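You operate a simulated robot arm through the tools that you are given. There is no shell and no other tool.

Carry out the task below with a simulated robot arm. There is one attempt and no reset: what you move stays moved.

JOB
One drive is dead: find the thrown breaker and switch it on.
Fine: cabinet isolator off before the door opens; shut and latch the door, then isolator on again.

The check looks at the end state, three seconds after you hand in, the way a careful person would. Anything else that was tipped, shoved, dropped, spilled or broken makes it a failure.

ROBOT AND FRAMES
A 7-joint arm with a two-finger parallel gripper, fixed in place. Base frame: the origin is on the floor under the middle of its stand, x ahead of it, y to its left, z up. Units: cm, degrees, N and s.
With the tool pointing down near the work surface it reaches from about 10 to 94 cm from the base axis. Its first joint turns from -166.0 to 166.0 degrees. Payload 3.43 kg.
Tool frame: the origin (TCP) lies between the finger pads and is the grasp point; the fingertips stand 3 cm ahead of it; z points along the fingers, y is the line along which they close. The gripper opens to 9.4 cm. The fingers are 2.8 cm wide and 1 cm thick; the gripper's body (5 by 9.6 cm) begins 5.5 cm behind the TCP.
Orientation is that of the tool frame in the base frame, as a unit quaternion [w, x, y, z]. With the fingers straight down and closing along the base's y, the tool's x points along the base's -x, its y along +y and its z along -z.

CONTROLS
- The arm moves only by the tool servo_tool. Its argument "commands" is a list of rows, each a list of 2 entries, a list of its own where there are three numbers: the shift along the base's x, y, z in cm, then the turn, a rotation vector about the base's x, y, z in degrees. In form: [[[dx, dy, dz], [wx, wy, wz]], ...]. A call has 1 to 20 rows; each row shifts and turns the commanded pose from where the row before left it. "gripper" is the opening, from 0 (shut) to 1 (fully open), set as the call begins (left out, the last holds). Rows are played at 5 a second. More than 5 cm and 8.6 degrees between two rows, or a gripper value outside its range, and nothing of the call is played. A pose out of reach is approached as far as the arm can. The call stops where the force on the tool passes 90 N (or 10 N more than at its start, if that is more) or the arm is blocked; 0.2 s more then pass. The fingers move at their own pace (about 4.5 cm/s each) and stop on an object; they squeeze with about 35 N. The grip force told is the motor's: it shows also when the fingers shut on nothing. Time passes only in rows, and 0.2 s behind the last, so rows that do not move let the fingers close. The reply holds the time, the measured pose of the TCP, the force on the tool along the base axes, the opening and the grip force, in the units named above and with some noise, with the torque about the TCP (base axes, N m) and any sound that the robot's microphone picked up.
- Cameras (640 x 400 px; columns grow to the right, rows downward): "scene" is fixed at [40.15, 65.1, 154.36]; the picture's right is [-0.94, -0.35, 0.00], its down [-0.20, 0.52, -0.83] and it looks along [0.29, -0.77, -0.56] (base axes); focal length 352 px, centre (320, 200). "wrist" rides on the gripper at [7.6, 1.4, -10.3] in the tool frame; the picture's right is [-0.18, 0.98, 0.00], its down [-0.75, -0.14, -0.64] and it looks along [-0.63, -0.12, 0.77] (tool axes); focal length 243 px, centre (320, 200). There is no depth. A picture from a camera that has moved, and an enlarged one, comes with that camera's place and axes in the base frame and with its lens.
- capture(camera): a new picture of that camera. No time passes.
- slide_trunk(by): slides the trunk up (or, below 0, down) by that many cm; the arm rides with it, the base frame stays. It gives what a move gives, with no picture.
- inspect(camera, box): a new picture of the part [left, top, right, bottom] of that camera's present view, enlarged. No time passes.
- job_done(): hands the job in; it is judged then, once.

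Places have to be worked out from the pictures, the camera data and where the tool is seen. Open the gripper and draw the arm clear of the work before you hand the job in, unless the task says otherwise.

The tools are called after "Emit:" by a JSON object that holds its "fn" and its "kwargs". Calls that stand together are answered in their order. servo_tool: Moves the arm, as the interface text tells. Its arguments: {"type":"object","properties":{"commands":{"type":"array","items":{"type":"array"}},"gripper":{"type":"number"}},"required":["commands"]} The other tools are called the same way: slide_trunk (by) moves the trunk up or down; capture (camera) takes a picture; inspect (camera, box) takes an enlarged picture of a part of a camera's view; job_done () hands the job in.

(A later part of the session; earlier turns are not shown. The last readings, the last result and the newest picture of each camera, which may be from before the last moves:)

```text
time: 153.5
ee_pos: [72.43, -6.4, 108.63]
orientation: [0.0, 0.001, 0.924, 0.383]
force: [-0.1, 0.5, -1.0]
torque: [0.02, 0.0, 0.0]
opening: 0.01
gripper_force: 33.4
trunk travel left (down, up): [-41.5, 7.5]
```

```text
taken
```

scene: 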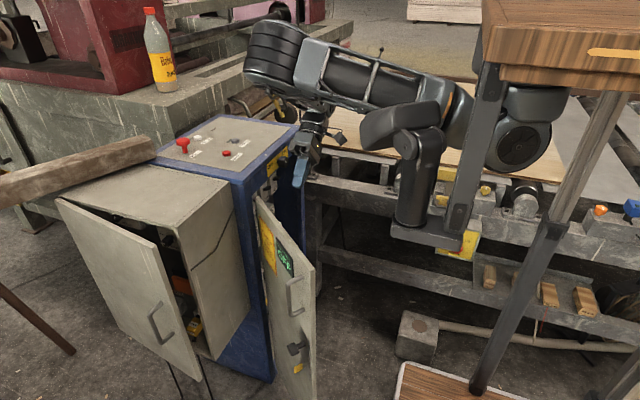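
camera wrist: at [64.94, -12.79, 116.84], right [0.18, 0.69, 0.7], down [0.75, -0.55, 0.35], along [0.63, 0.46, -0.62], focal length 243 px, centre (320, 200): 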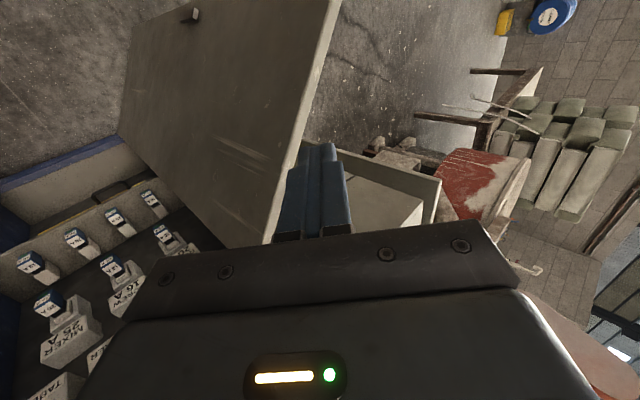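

The door's top outer edge at x≈72.4 is near y≈3.7. Moving over it at safe height, then lowering so the fingertips hang on its outer side.

Emit:
{"fn": "servo_tool", "kwargs": {"commands": [[[0, 3.3, -1], [0, 0, 0]], [[0, 3.3, -1], [0, 0, 0]], [[0, 3.3, -1], [0, 0, 0]], [[0, 3.3, -1], [0, 0, 0]]]}}

Emit:
{"fn": "capture", "kwargs": {"camera": "wrist"}}

Emit:
{"fn": "inspect", "kwargs": {"camera": "scene", "box": [220, 100, 400, 300]}}

```text
time: 154.6
ee_pos: [72.78, 0.09, 104.45]
orientation: [0.031, 0.072, 0.921, 0.382]
force: [0.3, 0.4, 0.7]
torque: [0.01, 0.01, 0.03]
opening: 0.01
gripper_force: 33.1
trunk travel left (down, up): [-41.5, 7.5]
stopped in row 4: the arm was blocked; the commanded pose is now the measured one
```

```text
taken
camera wrist: at [64.46, -4.98, 112.7], right [0.29, 0.66, 0.7], down [0.66, -0.67, 0.35], along [0.69, 0.35, -0.63], focal length 243 px, centre (320, 200)
```

wrist: 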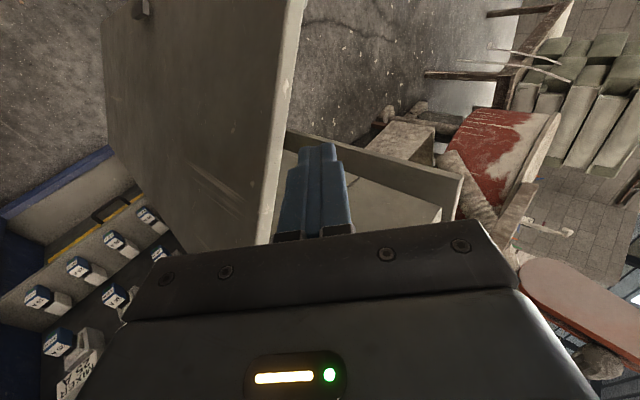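

```text
2.00 times, centred on (310, 200) of scene
camera zoom: at [40.15, 65.1, 154.36], right [-0.94, -0.35, 0.0], down [-0.2, 0.52, -0.83], along [0.29, -0.77, -0.56], focal length 704 px, centre (340, 200)
```

zoom: 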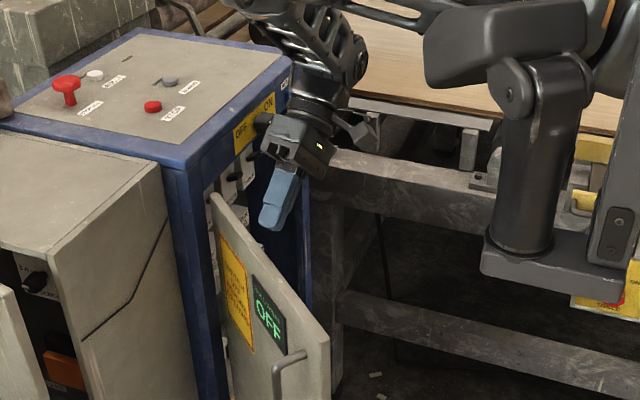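

Blocked at the fold limit here. Hooking nearer the hinge needs less reach and the door moves easily, so I'll shift to x≈79 and lower there.

Emit:
{"fn": "servo_tool", "kwargs": {"commands": [[[2, -0.3, 0], [0, 0, 0]], [[2, 0.2, -0.5], [0, 0, 0]], [[2, 0.3, -1], [0, 0, 0]]]}}

Emit:
{"fn": "capture", "kwargs": {"camera": "wrist"}}

Emit:
{"fn": "inspect", "kwargs": {"camera": "scene", "box": [220, 100, 400, 300]}}

```text
time: 155.4
ee_pos: [78.74, 0.64, 103.2]
orientation: [0.031, 0.07, 0.92, 0.384]
force: [0.4, 0.0, -0.6]
torque: [0.0, 0.03, 0.02]
opening: 0.0
gripper_force: 33.2
trunk travel left (down, up): [-41.5, 7.5]
```

```text
taken
camera wrist: at [70.47, -4.55, 111.34], right [0.29, 0.66, 0.7], down [0.66, -0.66, 0.35], along [0.69, 0.36, -0.62], focal length 243 px, centre (320, 200)
```

wrist: 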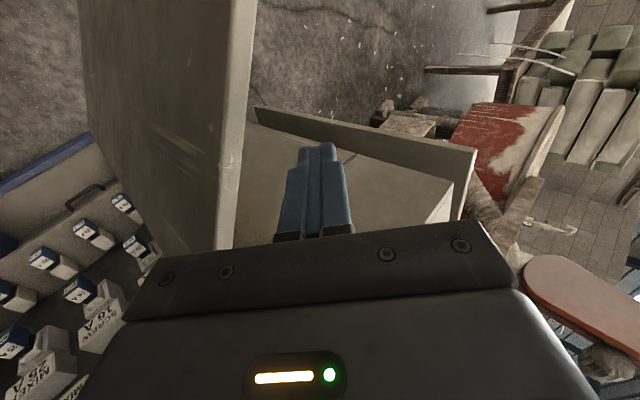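

```text
2.00 times, centred on (310, 200) of scene
camera zoom: at [40.15, 65.1, 154.36], right [-0.94, -0.35, 0.0], down [-0.2, 0.52, -0.83], along [0.29, -0.77, -0.56], focal length 704 px, centre (340, 200)
```

zoom: 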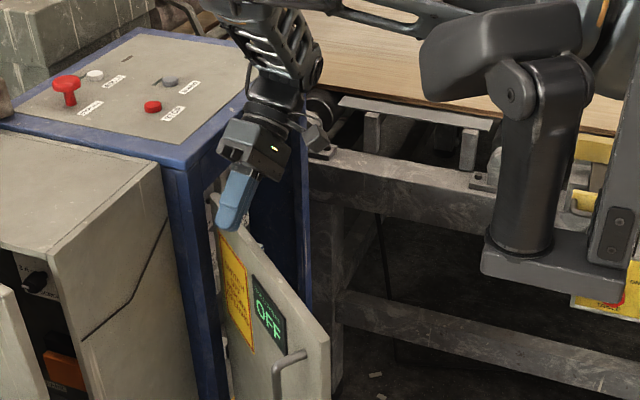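

The fingers are now on the outer side of the door. Lowering so the tips hang below its top edge.

Emit:
{"fn": "servo_tool", "kwargs": {"commands": [[[0, 0.2, -2], [0, 0, 0]], [[0, 0, -2], [0, 0, 0]], [[0, 0, -2], [0, 0, 0]], [[0, 0, -2], [0, 0, 0]]]}}

Emit:
{"fn": "capture", "kwargs": {"camera": "wrist"}}

Emit:
{"fn": "inspect", "kwargs": {"camera": "scene", "box": [220, 100, 400, 300]}}

```text
time: 156.3
ee_pos: [79.26, 1.21, 98.34]
orientation: [0.036, 0.065, 0.915, 0.395]
force: [-9.8, 12.2, 47.2]
torque: [-0.17, 0.74, -0.24]
opening: 0.0
gripper_force: 33.0
trunk travel left (down, up): [-41.5, 7.5]
stopped in row 4: the force on the tool passed its limit at 123 N (the readings are from after the stop); the commanded pose is now the measured one
```

```text
taken
camera wrist: at [70.77, -4.27, 106.16], right [0.27, 0.64, 0.72], down [0.66, -0.67, 0.35], along [0.7, 0.38, -0.6], focal length 243 px, centre (320, 200)
```

wrist: 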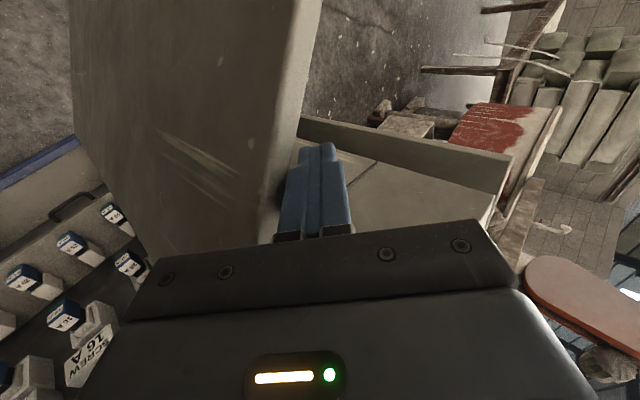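

```text
2.00 times, centred on (310, 200) of scene
camera zoom: at [40.15, 65.1, 154.36], right [-0.94, -0.35, 0.0], down [-0.2, 0.52, -0.83], along [0.29, -0.77, -0.56], focal length 704 px, centre (340, 200)
```

zoom: 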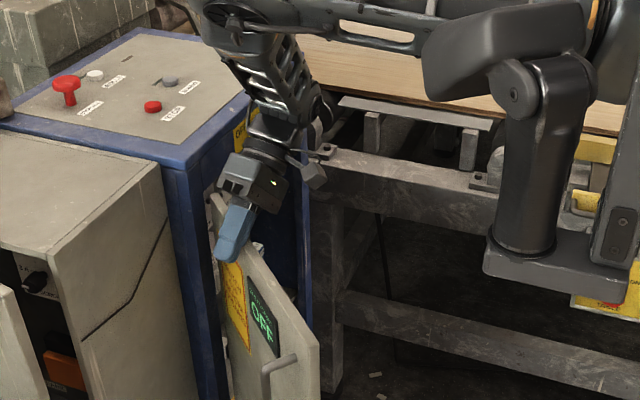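

The finger underside touched the door's top edge (force stop at z=98.3); the tips are about 2 cm below the door top on its outer side, which is enough to hook it. Easing up a little and drawing in −y.

Emit:
{"fn": "servo_tool", "kwargs": {"commands": [[[0, 0.2, 0.4], [0, 0, 0]], [[-0.3, -0.8, 0.1], [0, 0, 0]], [[-0.4, -1.2, 0], [0, 0, 0]], [[-0.4, -1.2, 0], [0, 0, 0]]]}}

Emit:
{"fn": "capture", "kwargs": {"camera": "wrist"}}

Emit:
{"fn": "inspect", "kwargs": {"camera": "scene", "box": [200, 100, 400, 300]}}

```text
time: 157.3
ee_pos: [77.99, -2.4, 98.12]
orientation: [0.035, 0.07, 0.918, 0.389]
force: [-16.1, 2.1, 31.3]
torque: [-0.2, 0.56, -0.25]
opening: 0.0
gripper_force: 32.6
trunk travel left (down, up): [-41.5, 7.5]
```

```text
taken
camera wrist: at [69.5, -7.75, 106.27], right [0.28, 0.65, 0.71], down [0.66, -0.67, 0.35], along [0.7, 0.37, -0.61], focal length 243 px, centre (320, 200)
```

wrist: 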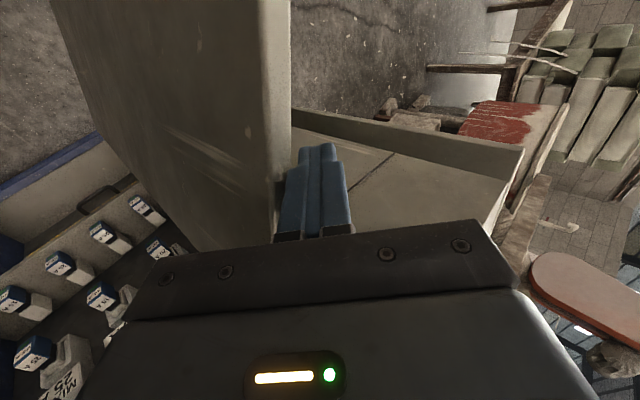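

```text
2.00 times, centred on (300, 200) of scene
camera zoom: at [40.15, 65.1, 154.36], right [-0.94, -0.35, 0.0], down [-0.2, 0.52, -0.83], along [0.29, -0.77, -0.56], focal length 704 px, centre (360, 200)
```

zoom: 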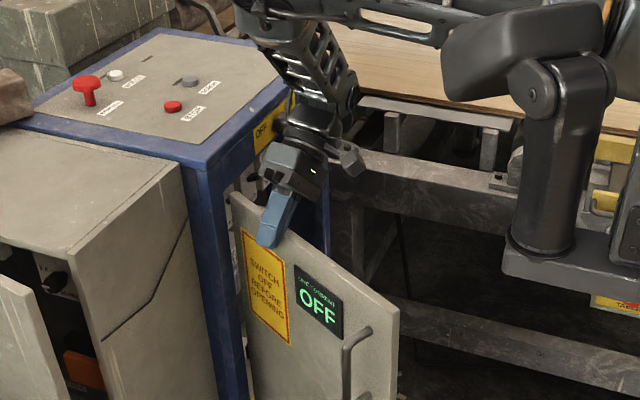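

The door is swinging back. Continuing to draw it in −y, with a bit less downward pressure.

Emit:
{"fn": "servo_tool", "kwargs": {"commands": [[[-0.2, -0.8, 0.4], [0, 0, 0]], [[-0.2, -1.3, 0.1], [0, 0, 0]], [[-0.1, -1.4, 0], [0, 0, 0]], [[0, -1.5, 0], [0, 0, 0]], [[0.1, -1.5, 0], [0, 0, 0]]]}}

Emit:
{"fn": "capture", "kwargs": {"scene": "scene", "camera": "scene"}}

Emit:
{"fn": "capture", "kwargs": {"camera": "wrist"}}

```text
time: 158.5
ee_pos: [77.75, -8.97, 98.55]
orientation: [0.034, 0.069, 0.918, 0.389]
force: [0.0, -0.3, 0.1]
torque: [0.03, -0.02, -0.02]
opening: 0.0
gripper_force: 32.6
trunk travel left (down, up): [-41.5, 7.5]
```

```text
taken
```

scene: 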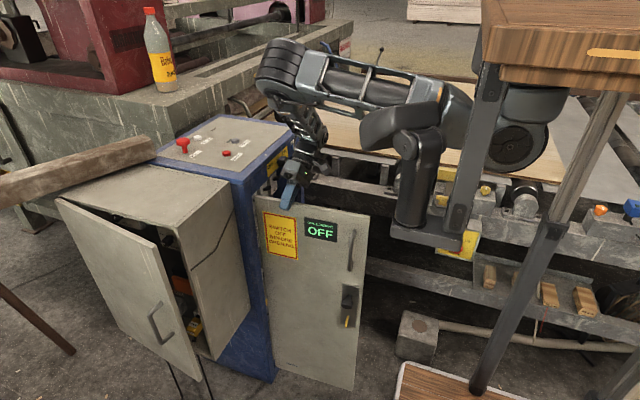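

```text
taken
camera wrist: at [69.25, -14.16, 106.55], right [0.28, 0.65, 0.71], down [0.66, -0.67, 0.35], along [0.7, 0.37, -0.61], focal length 243 px, centre (320, 200)
```

wrist: 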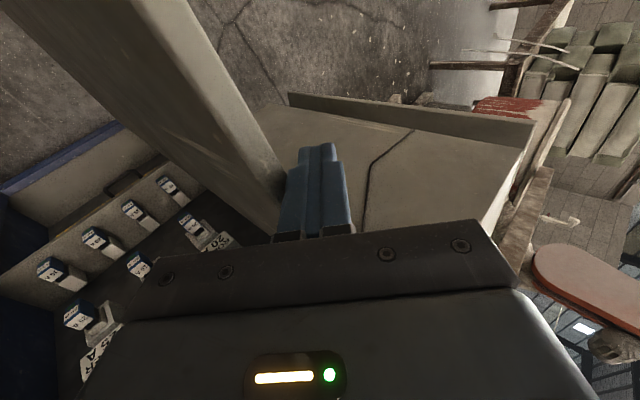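

Door at about 83°. Continuing to draw it toward ~50°.

Emit:
{"fn": "servo_tool", "kwargs": {"commands": [[[0, -1.5, 0], [0, 0, 0]], [[0, -1.5, 0], [0, 0, 0]], [[0, -1.5, 0], [0, 0, 0]], [[0, -1.5, 0], [0, 0, 0]], [[0, -1.5, 0], [0, 0, 0]]]}}

Emit:
{"fn": "capture", "kwargs": {"camera": "scene"}}

Emit:
{"fn": "capture", "kwargs": {"camera": "wrist"}}

```text
time: 159.7
ee_pos: [77.43, -16.33, 98.83]
orientation: [0.033, 0.068, 0.918, 0.389]
force: [0.2, 0.2, 0.3]
torque: [0.02, -0.04, 0.0]
opening: 0.02
gripper_force: 33.6
trunk travel left (down, up): [-41.5, 7.5]
```

```text
taken
```

scene: 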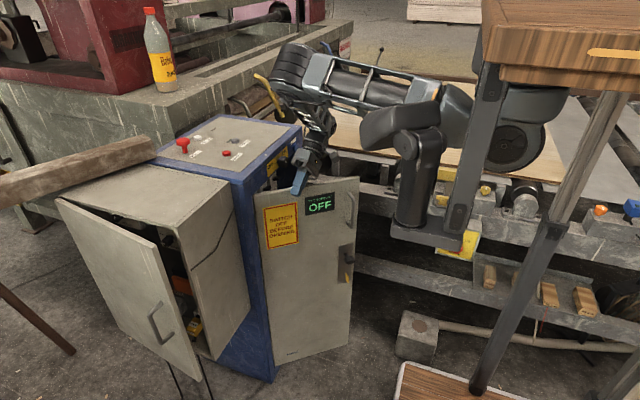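

```text
taken
camera wrist: at [69.18, -21.58, 106.73], right [0.28, 0.65, 0.71], down [0.66, -0.67, 0.35], along [0.7, 0.37, -0.61], focal length 243 px, centre (320, 200)
```

wrist: 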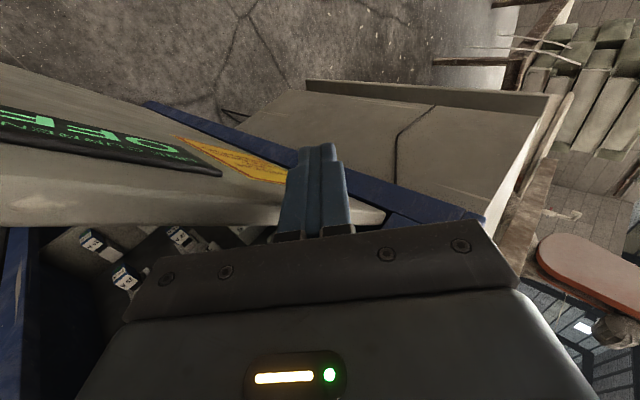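

About 55° now. Continuing toward ~30°.

Emit:
{"fn": "servo_tool", "kwargs": {"commands": [[[0.3, -1.5, 0], [0, 0, 0]], [[0.3, -1.5, 0], [0, 0, 0]], [[0.3, -1.5, 0], [0, 0, 0]], [[0.4, -1.5, 0], [0, 0, 0]], [[0.4, -1.2, 0], [0, 0, 0]]]}}

Emit:
{"fn": "capture", "kwargs": {"camera": "scene"}}

Emit:
{"fn": "capture", "kwargs": {"camera": "wrist"}}

```text
time: 160.9
ee_pos: [79.51, -23.47, 98.7]
orientation: [0.034, 0.069, 0.917, 0.39]
force: [0.2, 0.3, 0.4]
torque: [-0.02, -0.02, 0.01]
opening: 0.0
gripper_force: 33.2
trunk travel left (down, up): [-41.5, 7.5]
```

```text
taken
```

scene: 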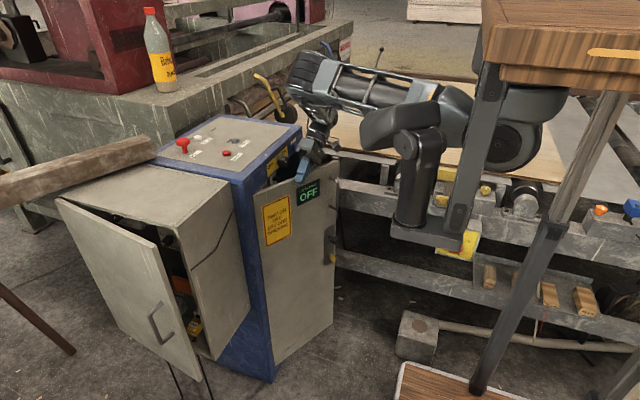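

```text
taken
camera wrist: at [71.01, -28.79, 106.7], right [0.28, 0.65, 0.71], down [0.66, -0.67, 0.35], along [0.7, 0.37, -0.61], focal length 243 px, centre (320, 200)
```

wrist: 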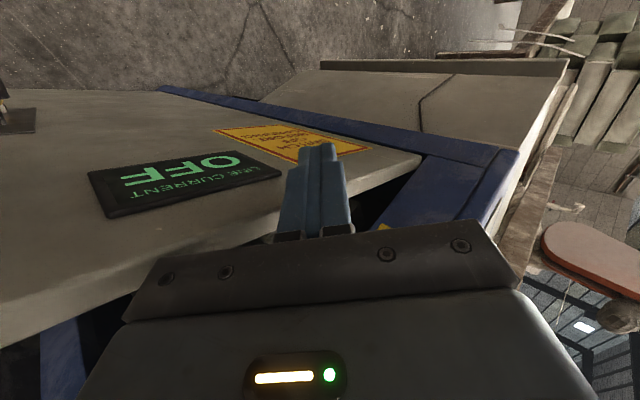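

Door at about 32°. Now I'll lift clear, and reorient to push the door shut from the front.

Emit:
{"fn": "servo_tool", "kwargs": {"commands": [[[0, 0.3, 2.5], [0, 0, 0]], [[-0.5, 0, 2.5], [0, 0, 0]], [[-0.5, 0, 2.5], [0, 0, 0]], [[-1.5, -0.8, 0.5], [-7.5, 0, 1.5]], [[-1.5, -0.8, 0], [-7.5, 0, 1.5]], [[-1.5, -0.8, 0], [-7.5, 0, 1.5]], [[-1.5, -0.8, 0], [-7.5, 0, 1.5]], [[-1.5, -0.8, 0], [-7.5, 0, 1.5]], [[-1.5, -0.8, 0], [-7.5, 0, 1.5]], [[-1, -0.4, -0.5], [0, -8.33, 0]], [[-1, -0.4, -0.5], [0, -8.33, 0]], [[-1, -0.4, -0.5], [0, -8.33, 0]], [[-1, -0.4, -0.5], [0, -8.33, 0]], [[-1, -0.4, -0.5], [0, -8.33, 0]], [[-1, -0.4, -0.5], [0, -8.33, 0]]]}}

Emit:
{"fn": "capture", "kwargs": {"camera": "wrist"}}

```text
time: 164.1
ee_pos: [63.56, -30.24, 103.77]
orientation: [0.448, -0.024, 0.894, 0.003]
force: [-0.4, 0.8, 0.3]
torque: [-0.04, -0.01, 0.0]
opening: 0.0
gripper_force: 33.2
trunk travel left (down, up): [-41.5, 7.5]
```

```text
taken
camera wrist: at [50.79, -29.47, 103.66], right [0.07, 0.99, 0.13], down [-0.06, -0.13, 0.99], along [1.0, -0.07, 0.05], focal length 243 px, centre (320, 200)
```

wrist: 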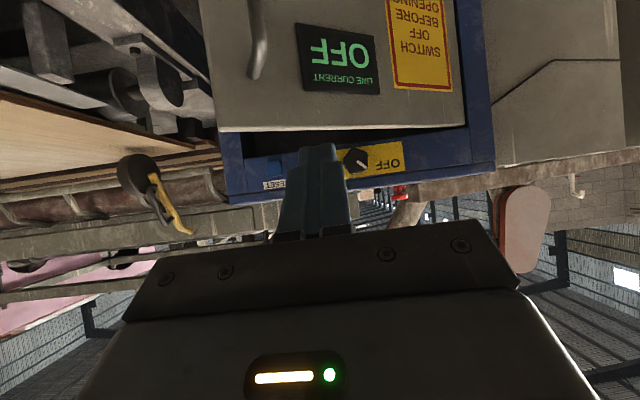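

Lowering the trunk so the fingertips face a blank part of the door.

Emit:
{"fn": "slide_trunk", "kwargs": {"by": -27}}

Emit:
{"fn": "capture", "kwargs": {"camera": "wrist"}}

Emit:
{"fn": "capture", "kwargs": {"camera": "scene"}}

```text
time: 166.8
ee_pos: [63.49, -30.17, 76.79]
orientation: [0.447, -0.023, 0.894, 0.002]
force: [0.4, 0.5, 0.2]
torque: [-0.02, 0.02, -0.01]
opening: 0.02
gripper_force: 32.9
trunk travel left (down, up): [-14.5, 34.5]
```

```text
taken
camera wrist: at [50.77, -29.55, 76.68], right [0.07, 0.99, 0.13], down [-0.06, -0.13, 0.99], along [1.0, -0.07, 0.05], focal length 243 px, centre (320, 200)
```

wrist: 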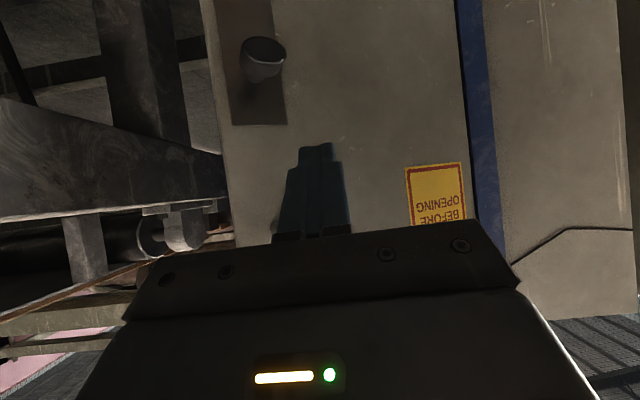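

```text
taken
```

scene: 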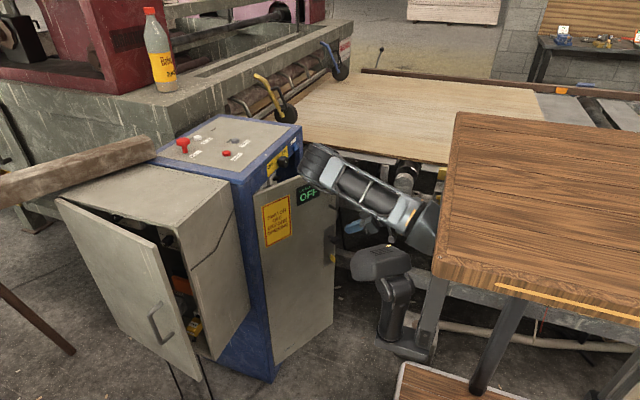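

Pushing the door shut with the fingertips, gradually.

Emit:
{"fn": "servo_tool", "kwargs": {"commands": [[[2.5, 0, 0], [0, 0, 0]], [[2.5, 0, 0], [0, 0, 0]], [[2.5, 0, 0], [0, 0, 0]], [[2.5, 0, 0], [0, 0, 0]], [[2, 0, 0], [0, 0, 0]], [[2, 0, 0], [0, 0, 0]], [[2, 0, 0], [0, 0, 0]]]}}

Emit:
{"fn": "capture", "kwargs": {"camera": "wrist"}}

Emit:
{"fn": "capture", "kwargs": {"camera": "scene"}}

```text
time: 168.4
ee_pos: [79.55, -30.21, 76.58]
orientation: [0.448, -0.023, 0.894, 0.003]
force: [0.1, -0.9, 0.4]
torque: [0.06, -0.01, 0.04]
opening: 0.0
gripper_force: 32.9
trunk travel left (down, up): [-14.5, 34.5]
```

```text
taken
camera wrist: at [66.78, -29.53, 76.61], right [0.07, 0.99, 0.13], down [-0.06, -0.13, 0.99], along [1.0, -0.07, 0.05], focal length 243 px, centre (320, 200)
```

wrist: 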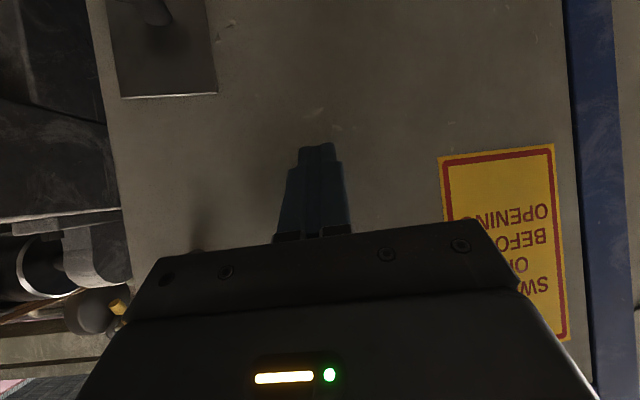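

```text
taken
```

scene: 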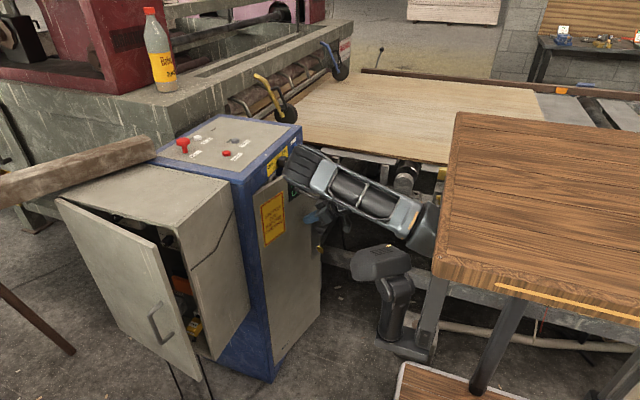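

About 16° left. Pushing on gently until it seats.

Emit:
{"fn": "servo_tool", "kwargs": {"commands": [[[1.5, 0, 0], [0, 0, 0]], [[1.5, 0, 0], [0, 0, 0]], [[1.2, 0, 0], [0, 0, 0]], [[0.8, 0, 0], [0, 0, 0]]]}}

Emit:
{"fn": "capture", "kwargs": {"camera": "wrist"}}

Emit:
{"fn": "inspect", "kwargs": {"camera": "scene", "box": [220, 130, 360, 290]}}

```text
time: 169.4
ee_pos: [84.64, -30.13, 76.84]
orientation: [0.448, -0.023, 0.894, 0.003]
force: [-0.8, 0.6, 0.5]
torque: [-0.01, 0.0, 0.03]
opening: 0.02
gripper_force: 33.5
trunk travel left (down, up): [-14.5, 34.5]
```

```text
taken
camera wrist: at [71.83, -29.45, 76.74], right [0.07, 0.99, 0.13], down [-0.06, -0.13, 0.99], along [1.0, -0.07, 0.05], focal length 243 px, centre (320, 200)
```

wrist: 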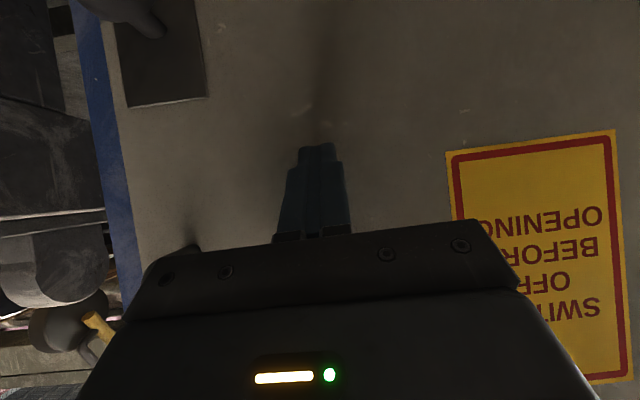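

```text
2.50 times, centred on (290, 210) of scene
camera zoom: at [40.15, 65.1, 154.36], right [-0.94, -0.35, 0.0], down [-0.2, 0.52, -0.83], along [0.29, -0.77, -0.56], focal length 880 px, centre (395, 175)
```

zoom: 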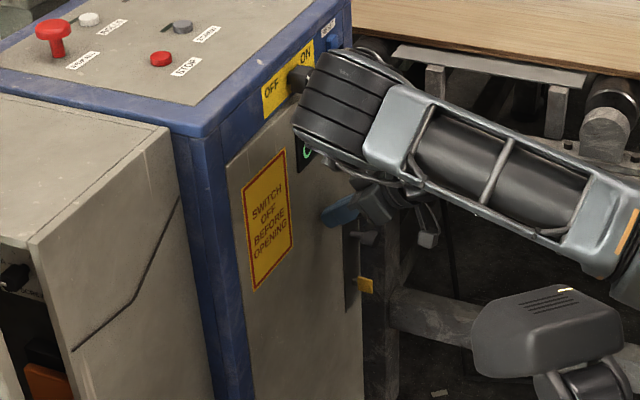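

Nearly shut with no force yet. A few more small pushes until contact force shows it's seated.

Emit:
{"fn": "servo_tool", "kwargs": {"commands": [[[0.5, 0, 0], [0, 0, 0]], [[0.4, 0, 0], [0, 0, 0]], [[0.3, 0, 0], [0, 0, 0]]]}}

Emit:
{"fn": "inspect", "kwargs": {"camera": "scene", "box": [220, 130, 360, 290]}}

```text
time: 170.2
ee_pos: [85.77, -30.43, 76.75]
orientation: [0.447, -0.023, 0.894, 0.003]
force: [-2.3, -0.1, -0.2]
torque: [0.05, 0.0, -0.03]
opening: 0.02
gripper_force: 33.1
trunk travel left (down, up): [-14.5, 34.5]
```

```text
2.50 times, centred on (290, 210) of scene
camera zoom: at [40.15, 65.1, 154.36], right [-0.94, -0.35, 0.0], down [-0.2, 0.52, -0.83], along [0.29, -0.77, -0.56], focal length 880 px, centre (395, 175)
```

zoom: 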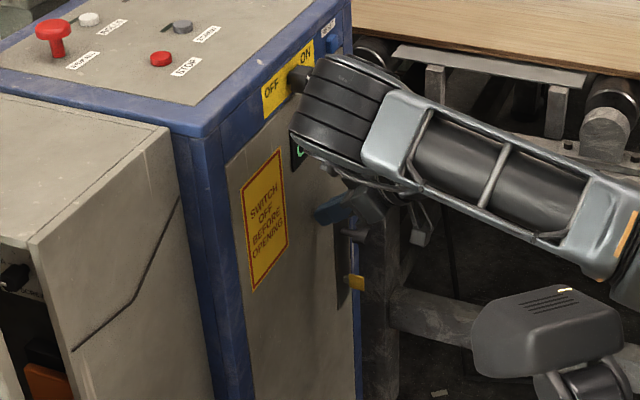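

First contact force. Two more tiny nudges.

Emit:
{"fn": "servo_tool", "kwargs": {"commands": [[[0.2, 0, 0], [0, 0, 0]], [[0.2, 0, 0], [0, 0, 0]]]}}

Emit:
{"fn": "capture", "kwargs": {"camera": "wrist"}}

```text
time: 170.8
ee_pos: [85.78, -30.33, 76.74]
orientation: [0.445, -0.022, 0.895, 0.001]
force: [-44.8, 11.4, 11.1]
torque: [0.25, -0.03, 0.32]
opening: 0.0
gripper_force: 33.0
trunk travel left (down, up): [-14.5, 34.5]
```

```text
taken
camera wrist: at [73.06, -29.56, 76.74], right [0.07, 0.99, 0.13], down [-0.05, -0.13, 0.99], along [1.0, -0.08, 0.04], focal length 243 px, centre (320, 200)
```

wrist: 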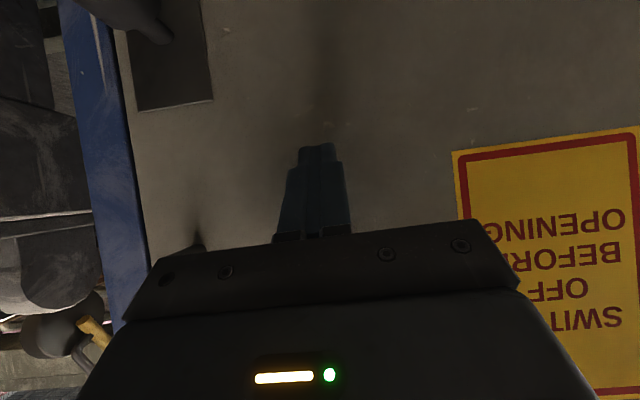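

The door is seated (45 N). Backing off, then levelling and moving to the latch knob, with a +90° roll to grip its short axis.

Emit:
{"fn": "servo_tool", "kwargs": {"commands": [[[-1, 0, 0], [0, 0, 0]], [[-3, 0, 0], [0, 0, 0]], [[-3, 0, 0], [0, 0, 0]], [[-2.3, 0, 0], [0, 0, 0]], [[0, -1.85, -2.25], [0.2, -7.42, -0.46]], [[0, -1.85, -2.25], [0.2, -7.42, -0.46]], [[0, -1.85, -2.25], [0.2, -7.42, -0.46]], [[0, -1.85, -2.25], [0.2, -7.42, -0.46]], [[0, -1.85, -2.25], [0.2, -7.42, -0.46]]]}}

Emit:
{"fn": "capture", "kwargs": {"camera": "wrist"}}

Emit:
{"fn": "capture", "kwargs": {"camera": "scene"}}

```text
time: 172.8
ee_pos: [76.78, -39.36, 65.38]
orientation: [0.709, -0.002, 0.705, -0.005]
force: [0.2, 0.1, -0.3]
torque: [-0.01, 0.01, 0.04]
opening: 0.02
gripper_force: 33.5
trunk travel left (down, up): [-14.5, 34.5]
```

```text
taken
camera wrist: at [66.69, -38.01, 57.62], right [0.01, 0.98, 0.17], down [-0.65, -0.13, 0.75], along [0.76, -0.12, 0.64], focal length 243 px, centre (320, 200)
```

wrist: 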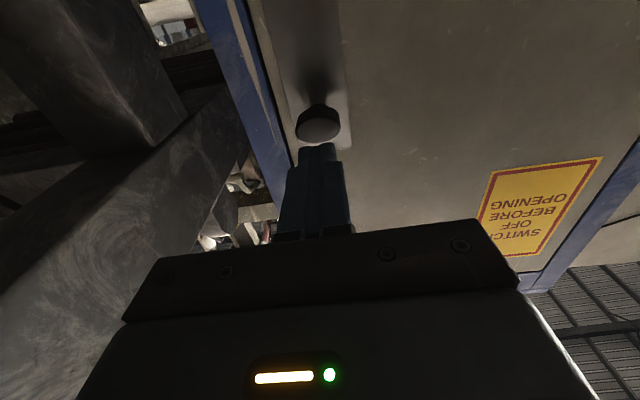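

```text
taken
```

scene: 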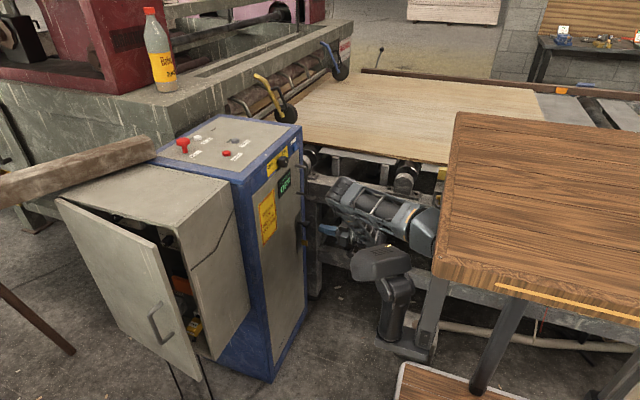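

The door looks flush. Checking the gap, then rolling the tool and opening the fingers.

Emit:
{"fn": "inspect", "kwargs": {"camera": "scene", "box": [225, 140, 325, 260]}}

Emit:
{"fn": "servo_tool", "kwargs": {"commands": [[[0, 0, 0], [8.2, 0, 0]], [[0, 0, 0], [8.2, 0, 0]], [[0, 0, 0], [8.2, 0, 0]], [[0, 0, 0], [8.2, 0, 0]], [[0, 0, 0], [8.2, 0, 0]], [[0, 0, 0], [8.2, 0, 0]], [[0, 0, 0], [8.2, 0, 0]], [[0, 0, 0], [8.2, 0, 0]], [[0, 0, 0], [8.2, 0, 0]], [[0, 0, 0], [8.2, 0, 0]], [[0, -0.1, 0], [8, 0, 0]]], "gripper": 0.55}}

Emit:
{"fn": "capture", "kwargs": {"camera": "wrist"}}

```text
3.33 times, centred on (275, 200) of scene
camera zoom: at [40.15, 65.1, 154.36], right [-0.94, -0.35, 0.0], down [-0.2, 0.52, -0.83], along [0.29, -0.77, -0.56], focal length 1174 px, centre (470, 200)
```

zoom: 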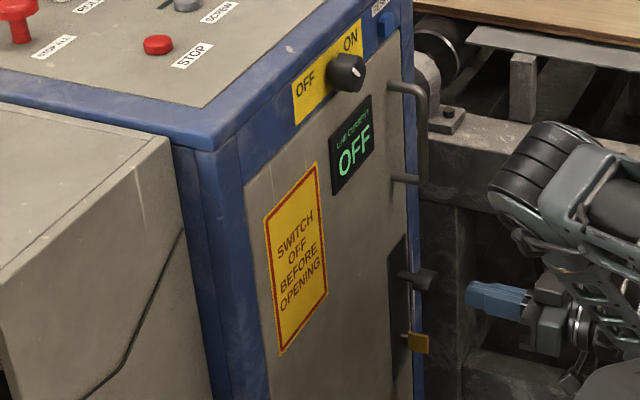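

```text
time: 175.2
ee_pos: [76.76, -39.65, 65.42]
orientation: [0.502, 0.501, 0.503, 0.495]
force: [0.0, 0.5, 0.4]
torque: [0.0, 0.01, -0.03]
opening: 5.16
gripper_force: 0.0
trunk travel left (down, up): [-14.5, 34.5]
```

```text
taken
camera wrist: at [66.67, -32.11, 66.81], right [0.01, -0.18, 0.98], down [-0.65, -0.75, -0.13], along [0.76, -0.64, -0.12], focal length 243 px, centre (320, 200)
```

wrist: 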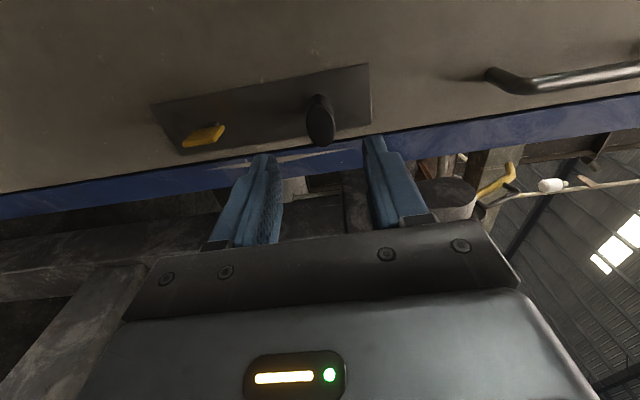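

The knob appears exactly where it was with the door shut. Advancing and gripping it.

Emit:
{"fn": "servo_tool", "kwargs": {"commands": [[[2.2, 0.1, 0.1], [0, 0, 0]], [[2.2, 0, 0], [0, 0, 0]], [[1.3, 0, 0], [0, 0, 0]], [[0.7, 0, 0], [0, 0, 0]]]}}

Emit:
{"fn": "servo_tool", "kwargs": {"commands": [[[0, 0, 0], [0, 0, 0]], [[0, 0, 0], [0, 0, 0]], [[0, 0, 0], [0, 0, 0]], [[0, 0, 0], [0, 0, 0]], [[0, 0, 0], [0, 0, 0]]], "gripper": 0}}

Emit:
{"fn": "inspect", "kwargs": {"camera": "wrist", "box": [200, 60, 440, 210]}}

```text
time: 176.2
ee_pos: [83.18, -39.55, 65.46]
orientation: [0.503, 0.5, 0.504, 0.493]
force: [0.4, -0.2, 0.4]
torque: [0.02, 0.0, 0.03]
opening: 5.16
gripper_force: 0.0
trunk travel left (down, up): [-14.5, 34.5]
```

```text
time: 177.4
ee_pos: [82.99, -39.59, 65.56]
orientation: [0.502, 0.499, 0.503, 0.495]
force: [0.1, 0.9, 2.6]
torque: [-0.03, -0.89, -0.06]
opening: 2.18
gripper_force: 44.9
trunk travel left (down, up): [-14.5, 34.5]
```

```text
2.67 times, centred on (320, 135) of wrist
camera zoom: at [72.99, -31.99, 66.85], right [0.0, -0.17, 0.98], down [-0.65, -0.75, -0.13], along [0.76, -0.64, -0.12], focal length 647 px, centre (320, 373)
```

zoom: 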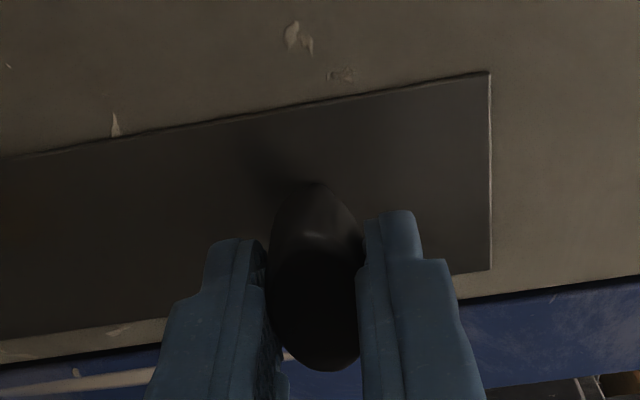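

Knob gripped with almost no side load. Keeping the door pressed lightly and turning counter-clockwise 90° to latch.

Emit:
{"fn": "servo_tool", "kwargs": {"commands": [[[0.15, 0, 0], [0, 0, 0]], [[0, 0, 0], [-8, 0, 0]], [[0, 0, 0], [-8, 0, 0]], [[0, 0, 0], [-8, 0, 0]], [[0, 0, 0], [-8, 0, 0]], [[0, 0, 0], [-8, 0, 0]]]}}

Emit:
{"fn": "servo_tool", "kwargs": {"commands": [[[0, 0, 0], [-8, 0, 0]], [[0, 0, 0], [-8, 0, 0]], [[0, 0, 0], [-8, 0, 0]], [[0, 0, 0], [-8, 0, 0]], [[0, 0, 0], [-8, 0, 0]], [[0, 0, 0], [-8, 0, 0]], [[0, 0, 0], [-3, 0, 0]]]}}

Emit:
{"fn": "inspect", "kwargs": {"camera": "wrist", "box": [200, 60, 440, 210]}}

```text
time: 178.8
ee_pos: [83.37, -39.45, 65.48]
orientation: [0.644, 0.298, 0.642, 0.291]
force: [-35.0, 9.9, 9.9]
torque: [0.03, -0.93, 0.89]
opening: 2.16
gripper_force: 44.7
trunk travel left (down, up): [-14.5, 34.5]
```

```text
time: 180.4
ee_pos: [83.29, -39.44, 65.59]
orientation: [0.709, -0.007, 0.705, -0.013]
force: [-31.1, 11.4, 1.6]
torque: [1.48, 0.08, 0.92]
opening: 2.25
gripper_force: 44.6
trunk travel left (down, up): [-14.5, 34.5]
```

```text
2.67 times, centred on (320, 135) of wrist
camera zoom: at [73.24, -38.36, 57.78], right [0.01, 0.99, 0.16], down [-0.65, -0.12, 0.75], along [0.76, -0.1, 0.64], focal length 647 px, centre (320, 373)
```

zoom: 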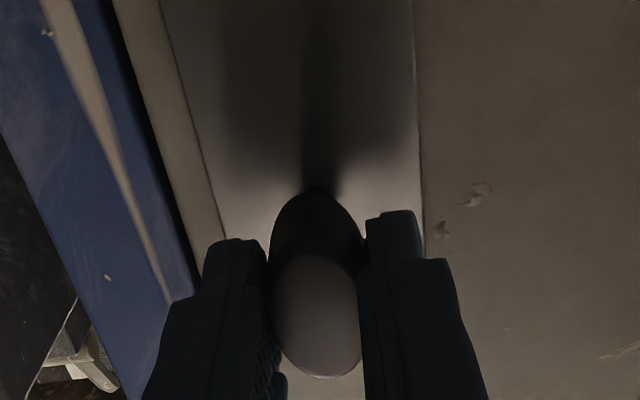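

The knob is vertical, at its stop. A gentle pull test while still holding it to confirm the latch engages.

Emit:
{"fn": "servo_tool", "kwargs": {"commands": [[[-0.15, 0, 0], [2, 0, 0]], [[-0.3, 0, 0], [0, 0, 0]], [[-0.25, 0, 0], [0, 0, 0]]]}}

```text
time: 181.2
ee_pos: [82.99, -39.52, 65.59]
orientation: [0.71, 0.002, 0.704, 0.0]
force: [32.9, -1.2, -7.0]
torque: [1.12, 0.1, -0.92]
opening: 2.23
gripper_force: 45.1
trunk travel left (down, up): [-14.5, 34.5]
```

Pulling gives 33 N with no movement: the latch is engaged. Releasing the knob and backing off to inspect the latch plate closely.

Emit:
{"fn": "servo_tool", "kwargs": {"commands": [[[0.4, 0, 0], [0, 0, 0]], [[0, 0, 0], [0, 0, 0]]]}}

Emit:
{"fn": "servo_tool", "kwargs": {"commands": [[[0, 0, 0], [0, 0, 0]], [[0, 0, 0], [0, 0, 0]], [[-2.5, 0, 0], [0, 0, 0]], [[-2.5, 0, 0], [0, 0, 0]], [[-2, 0, 0], [0, 0, 0]]], "gripper": 0.5}}

Emit:
{"fn": "servo_tool", "kwargs": {"commands": [[[-1.5, 0.5, 0.5], [0, 8, 0]], [[-1.5, 0.5, 0.5], [0, 8, 0]], [[-1.5, 0.5, 0.5], [0, 8, 0]], [[-1.5, 0.5, 0.5], [0, 8, 0]], [[-1.5, 0, 0.5], [0, 8, 0]]]}}

Emit:
{"fn": "capture", "kwargs": {"camera": "wrist"}}

Emit:
{"fn": "inspect", "kwargs": {"camera": "wrist", "box": [250, 20, 400, 200]}}

```text
time: 181.8
ee_pos: [82.96, -39.44, 65.71]
orientation: [0.709, 0.003, 0.705, 0.001]
force: [-1.9, 15.0, 8.8]
torque: [0.03, -1.05, 0.89]
opening: 2.18
gripper_force: 44.8
trunk travel left (down, up): [-14.5, 34.5]
```

```text
time: 183.0
ee_pos: [76.09, -39.58, 65.45]
orientation: [0.709, 0.005, 0.705, 0.0]
force: [-0.5, 0.4, -0.5]
torque: [0.01, 0.02, 0.03]
opening: 4.69
gripper_force: 0.1
trunk travel left (down, up): [-14.5, 34.5]
```

```text
time: 184.2
ee_pos: [68.45, -37.63, 68.15]
orientation: [0.424, 0.004, 0.906, -0.001]
force: [-0.2, 0.2, -0.5]
torque: [-0.01, -0.02, -0.03]
opening: 4.7
gripper_force: 0.0
trunk travel left (down, up): [-14.5, 34.5]
```

```text
taken
camera wrist: at [55.85, -36.21, 68.73], right [0.13, 0.98, 0.14], down [-0.01, -0.14, 0.99], along [0.99, -0.13, -0.01], focal length 243 px, centre (320, 200)
```

wrist: 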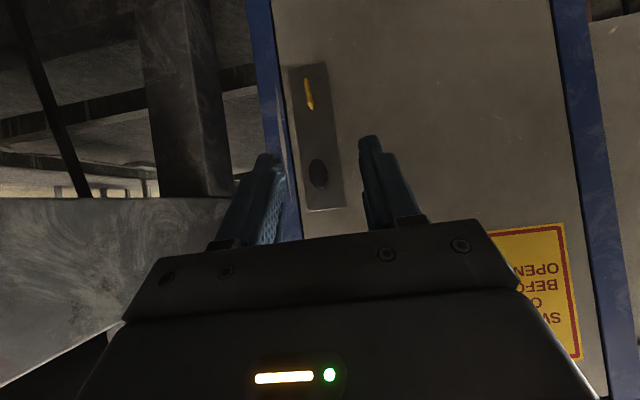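

```text
2.22 times, centred on (325, 110) of wrist
camera zoom: at [55.85, -36.21, 68.73], right [0.13, 0.98, 0.14], down [-0.01, -0.14, 0.99], along [0.99, -0.13, -0.01], focal length 539 px, centre (309, 400)
```

zoom: 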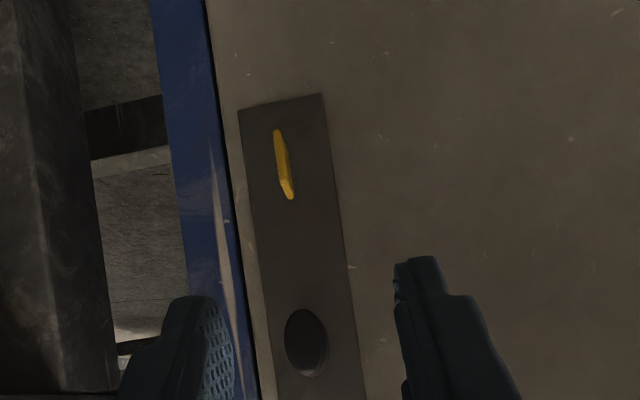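

The door is flush and the latch knob vertical; the yellow tab is as I found it (vertical). Now back to the isolator: raising the trunk and returning to the pose in front of its knob.

Emit:
{"fn": "slide_trunk", "kwargs": {"by": 18}}

Emit:
{"fn": "servo_tool", "kwargs": {"commands": [[[-2.1, 2.9, 3.4], [0, 0, 0]], [[-2.1, 2.9, 3.4], [0, 0, 0]], [[-2.1, 2.9, 3.5], [0, 0, 0]], [[-2.1, 2.9, 3.5], [0, 0, 0]], [[4, 0, 0.1], [0, -8, 0]], [[4, 0, 0.1], [0, -8, 0]], [[4, 0, 0.1], [0, -8, 0]], [[4, 0, 0.1], [0, -8, 0]], [[2.5, 0, 0.1], [0, -8, 0]]], "gripper": 1}}

Emit:
{"fn": "capture", "kwargs": {"camera": "wrist"}}

Emit:
{"fn": "capture", "kwargs": {"camera": "scene"}}

```text
time: 186.2
ee_pos: [68.54, -37.72, 86.05]
orientation: [0.425, 0.004, 0.905, -0.001]
force: [0.3, 0.1, 0.6]
torque: [0.02, -0.03, 0.01]
opening: 4.7
gripper_force: 0.1
trunk travel left (down, up): [-32.5, 16.5]
```

```text
time: 188.2
ee_pos: [78.73, -25.97, 100.35]
orientation: [0.709, 0.005, 0.705, 0.0]
force: [0.4, 1.3, -1.0]
torque: [0.0, 0.04, 0.03]
opening: 9.42
gripper_force: 0.0
trunk travel left (down, up): [-32.5, 16.5]
```

```text
taken
camera wrist: at [68.65, -24.53, 92.64], right [0.01, 0.98, 0.19], down [-0.65, -0.14, 0.75], along [0.76, -0.13, 0.64], focal length 243 px, centre (320, 200)
```

wrist: 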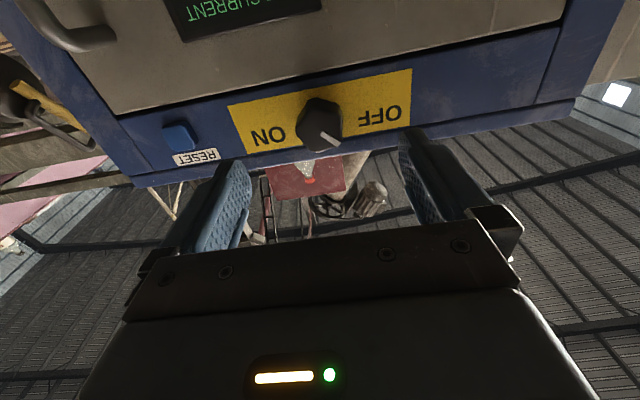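

```text
taken
```

scene: 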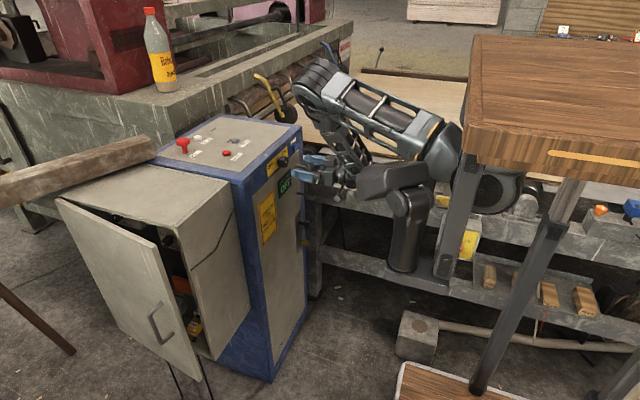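

Facing the isolator again, pointer at OFF. Rolling −45° and advancing around the knob.

Emit:
{"fn": "servo_tool", "kwargs": {"commands": [[[0, 0, 0], [-7.5, 0, 0]], [[0, 0, 0], [-7.5, 0, 0]], [[0, 0, 0], [-7.5, 0, 0]], [[0, 0, 0], [-7.5, 0, 0]], [[0, 0, 0], [-7.5, 0, 0]], [[0, -0.05, 0.1], [-7.5, 0, 0]], [[2, 0, 0], [0, 0, 0]], [[2, 0, 0], [0, 0, 0]], [[1.2, 0, 0], [0, 0, 0]], [[0.7, 0, 0], [0, 0, 0]]]}}

Emit:
{"fn": "inspect", "kwargs": {"camera": "wrist", "box": [160, 80, 500, 260]}}

```text
time: 190.4
ee_pos: [84.61, -25.93, 100.48]
orientation: [0.657, -0.267, 0.652, -0.269]
force: [0.0, 0.2, -0.7]
torque: [0.03, -0.03, 0.01]
opening: 9.4
gripper_force: 0.0
trunk travel left (down, up): [-32.5, 16.5]
```

```text
1.88 times, centred on (330, 170) of wrist
camera zoom: at [74.52, -30.41, 93.95], right [0.01, 0.83, -0.56], down [-0.65, 0.43, 0.63], along [0.76, 0.36, 0.54], focal length 457 px, centre (301, 256)
```

zoom: 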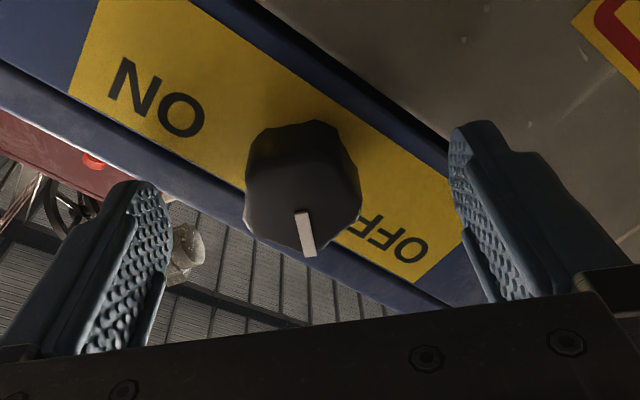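

Centred on the knob. Closing and turning +90° to ON.

Emit:
{"fn": "servo_tool", "kwargs": {"commands": [[[0, 0, 0], [0, 0, 0]], [[0, 0, 0], [0, 0, 0]], [[0, 0, 0], [0, 0, 0]], [[0, 0, 0], [0, 0, 0]], [[0, 0, 0], [0, 0, 0]]], "gripper": 0}}

Emit:
{"fn": "servo_tool", "kwargs": {"commands": [[[0, 0, 0], [7.5, 0, 0]], [[0, 0, 0], [7.5, 0, 0]], [[0, 0, 0], [7.5, 0, 0]], [[0, 0, 0], [7.5, 0, 0]], [[0, 0, 0], [7.5, 0, 0]], [[0, 0, 0], [7.5, 0, 0]]]}}

Emit:
{"fn": "inspect", "kwargs": {"camera": "wrist", "box": [160, 80, 500, 260]}}

```text
time: 191.6
ee_pos: [84.67, -25.99, 100.61]
orientation: [0.656, -0.267, 0.652, -0.27]
force: [0.4, -0.5, 1.9]
torque: [-0.01, 0.39, 0.31]
opening: 3.67
gripper_force: 44.5
trunk travel left (down, up): [-32.5, 16.5]
```

```text
time: 193.0
ee_pos: [84.54, -26.06, 100.52]
orientation: [0.709, 0.004, 0.705, 0.003]
force: [21.4, 1.5, 8.5]
torque: [-0.01, 0.07, 0.42]
opening: 3.65
gripper_force: 44.5
trunk travel left (down, up): [-32.5, 16.5]
```

```text
1.88 times, centred on (330, 170) of wrist
camera zoom: at [74.5, -24.6, 92.81], right [0.0, 0.98, 0.19], down [-0.65, -0.15, 0.75], along [0.76, -0.13, 0.63], focal length 457 px, centre (301, 256)
```

zoom: 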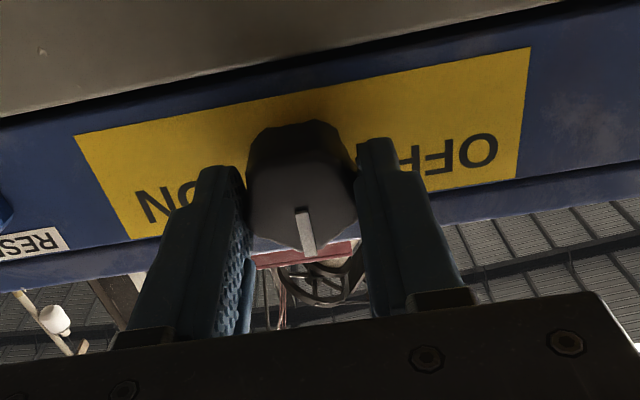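

The knob is turning with the gripper, halfway now. Completing the turn to ON.

Emit:
{"fn": "servo_tool", "kwargs": {"commands": [[[0, 0, 0], [7.5, 0, 0]], [[0, 0, 0], [7.5, 0, 0]], [[0, 0, 0], [7.5, 0, 0]], [[0, 0, 0], [7.5, 0, 0]], [[0, 0, 0], [7.5, 0, 0]], [[0, 0, 0], [7.5, 0, 0]], [[0, 0, 0], [2, 0, 0]]]}}

Emit:
{"fn": "inspect", "kwargs": {"camera": "wrist", "box": [160, 80, 500, 260]}}

Emit:
{"fn": "inspect", "kwargs": {"camera": "scene", "box": [160, 110, 320, 270]}}

```text
time: 194.6
ee_pos: [84.51, -26.02, 100.44]
orientation: [0.649, 0.286, 0.647, 0.282]
force: [26.5, 6.2, 16.7]
torque: [-0.8, 0.02, 0.52]
opening: 3.69
gripper_force: 44.9
trunk travel left (down, up): [-32.5, 16.5]
```

```text
1.88 times, centred on (330, 170) of wrist
camera zoom: at [74.45, -19.49, 96.34], right [0.0, 0.53, 0.85], down [-0.65, -0.65, 0.41], along [0.76, -0.55, 0.34], focal length 457 px, centre (301, 256)
```

zoom: 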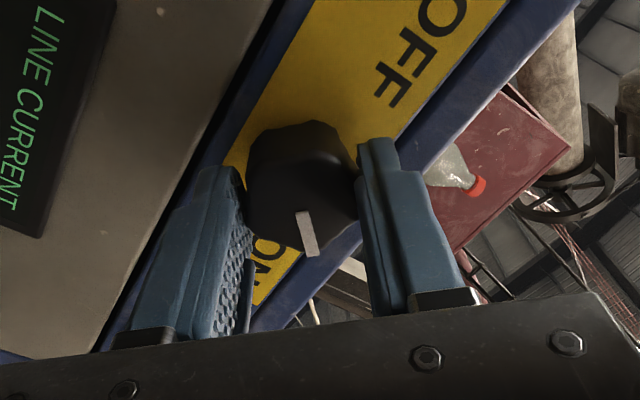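

```text
2.50 times, centred on (240, 190) of scene
camera zoom: at [40.15, 65.1, 154.36], right [-0.94, -0.35, 0.0], down [-0.2, 0.52, -0.83], along [0.29, -0.77, -0.56], focal length 880 px, centre (520, 225)
```

zoom: 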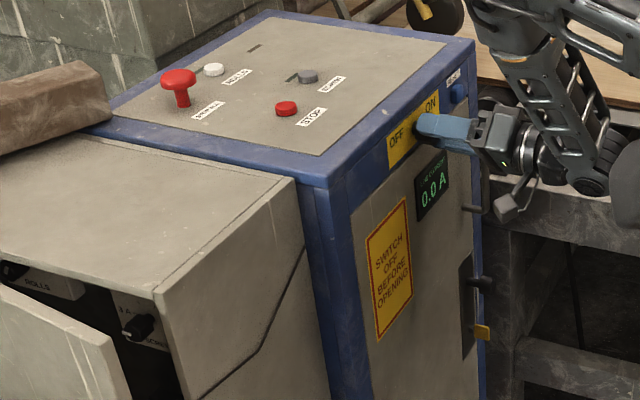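

The display reads 0.0 A again: isolator is ON. Releasing the knob, backing away, and checking the console lamps.

Emit:
{"fn": "servo_tool", "kwargs": {"commands": [[[0, 0, 0], [-2, 0, 0]], [[0, 0, 0], [0, 0, 0]]]}}

Emit:
{"fn": "servo_tool", "kwargs": {"commands": [[[0, 0, 0], [0, 0, 0]], [[0, 0, 0], [0, 0, 0]], [[0, 0, 0], [0, 0, 0]], [[0, 0, 0], [0, 0, 0]], [[-2, 0, 0], [0, 0, 0]], [[-3, 0, 0], [0, 0, 0]]], "gripper": 1}}

Emit:
{"fn": "capture", "kwargs": {"camera": "wrist"}}

Emit:
{"fn": "inspect", "kwargs": {"camera": "scene", "box": [150, 110, 310, 210]}}

```text
time: 195.2
ee_pos: [84.48, -26.01, 100.56]
orientation: [0.653, 0.275, 0.651, 0.27]
force: [18.9, 10.7, 19.8]
torque: [-0.05, -0.81, 0.07]
opening: 3.66
gripper_force: 45.5
trunk travel left (down, up): [-32.5, 16.5]
```

```text
time: 196.6
ee_pos: [79.57, -26.01, 100.39]
orientation: [0.653, 0.276, 0.652, 0.269]
force: [0.3, 0.2, 0.3]
torque: [0.01, 0.0, -0.01]
opening: 9.38
gripper_force: 0.1
trunk travel left (down, up): [-32.5, 16.5]
```

```text
taken
camera wrist: at [69.45, -19.66, 96.01], right [0.01, 0.56, 0.83], down [-0.65, -0.63, 0.43], along [0.76, -0.54, 0.36], focal length 243 px, centre (320, 200)
```

wrist: 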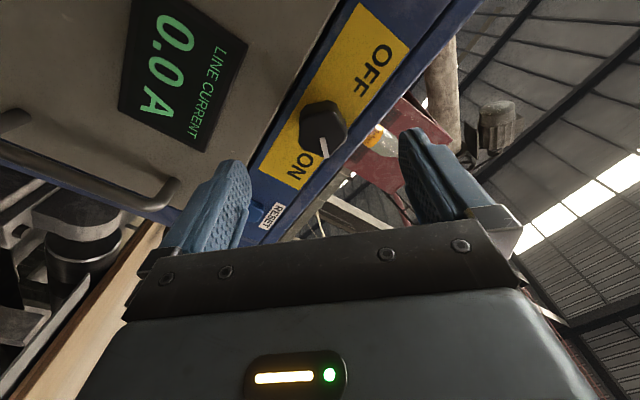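

```text
4.00 times, centred on (230, 160) of scene
camera zoom: at [40.15, 65.1, 154.36], right [-0.94, -0.35, 0.0], down [-0.2, 0.52, -0.83], along [0.29, -0.77, -0.56], focal length 1408 px, centre (680, 360)
```

zoom: 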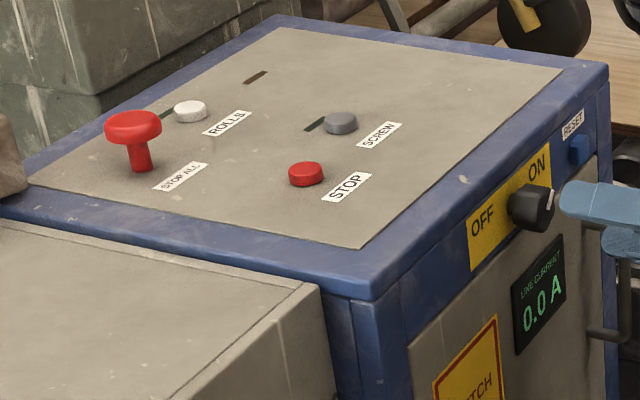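

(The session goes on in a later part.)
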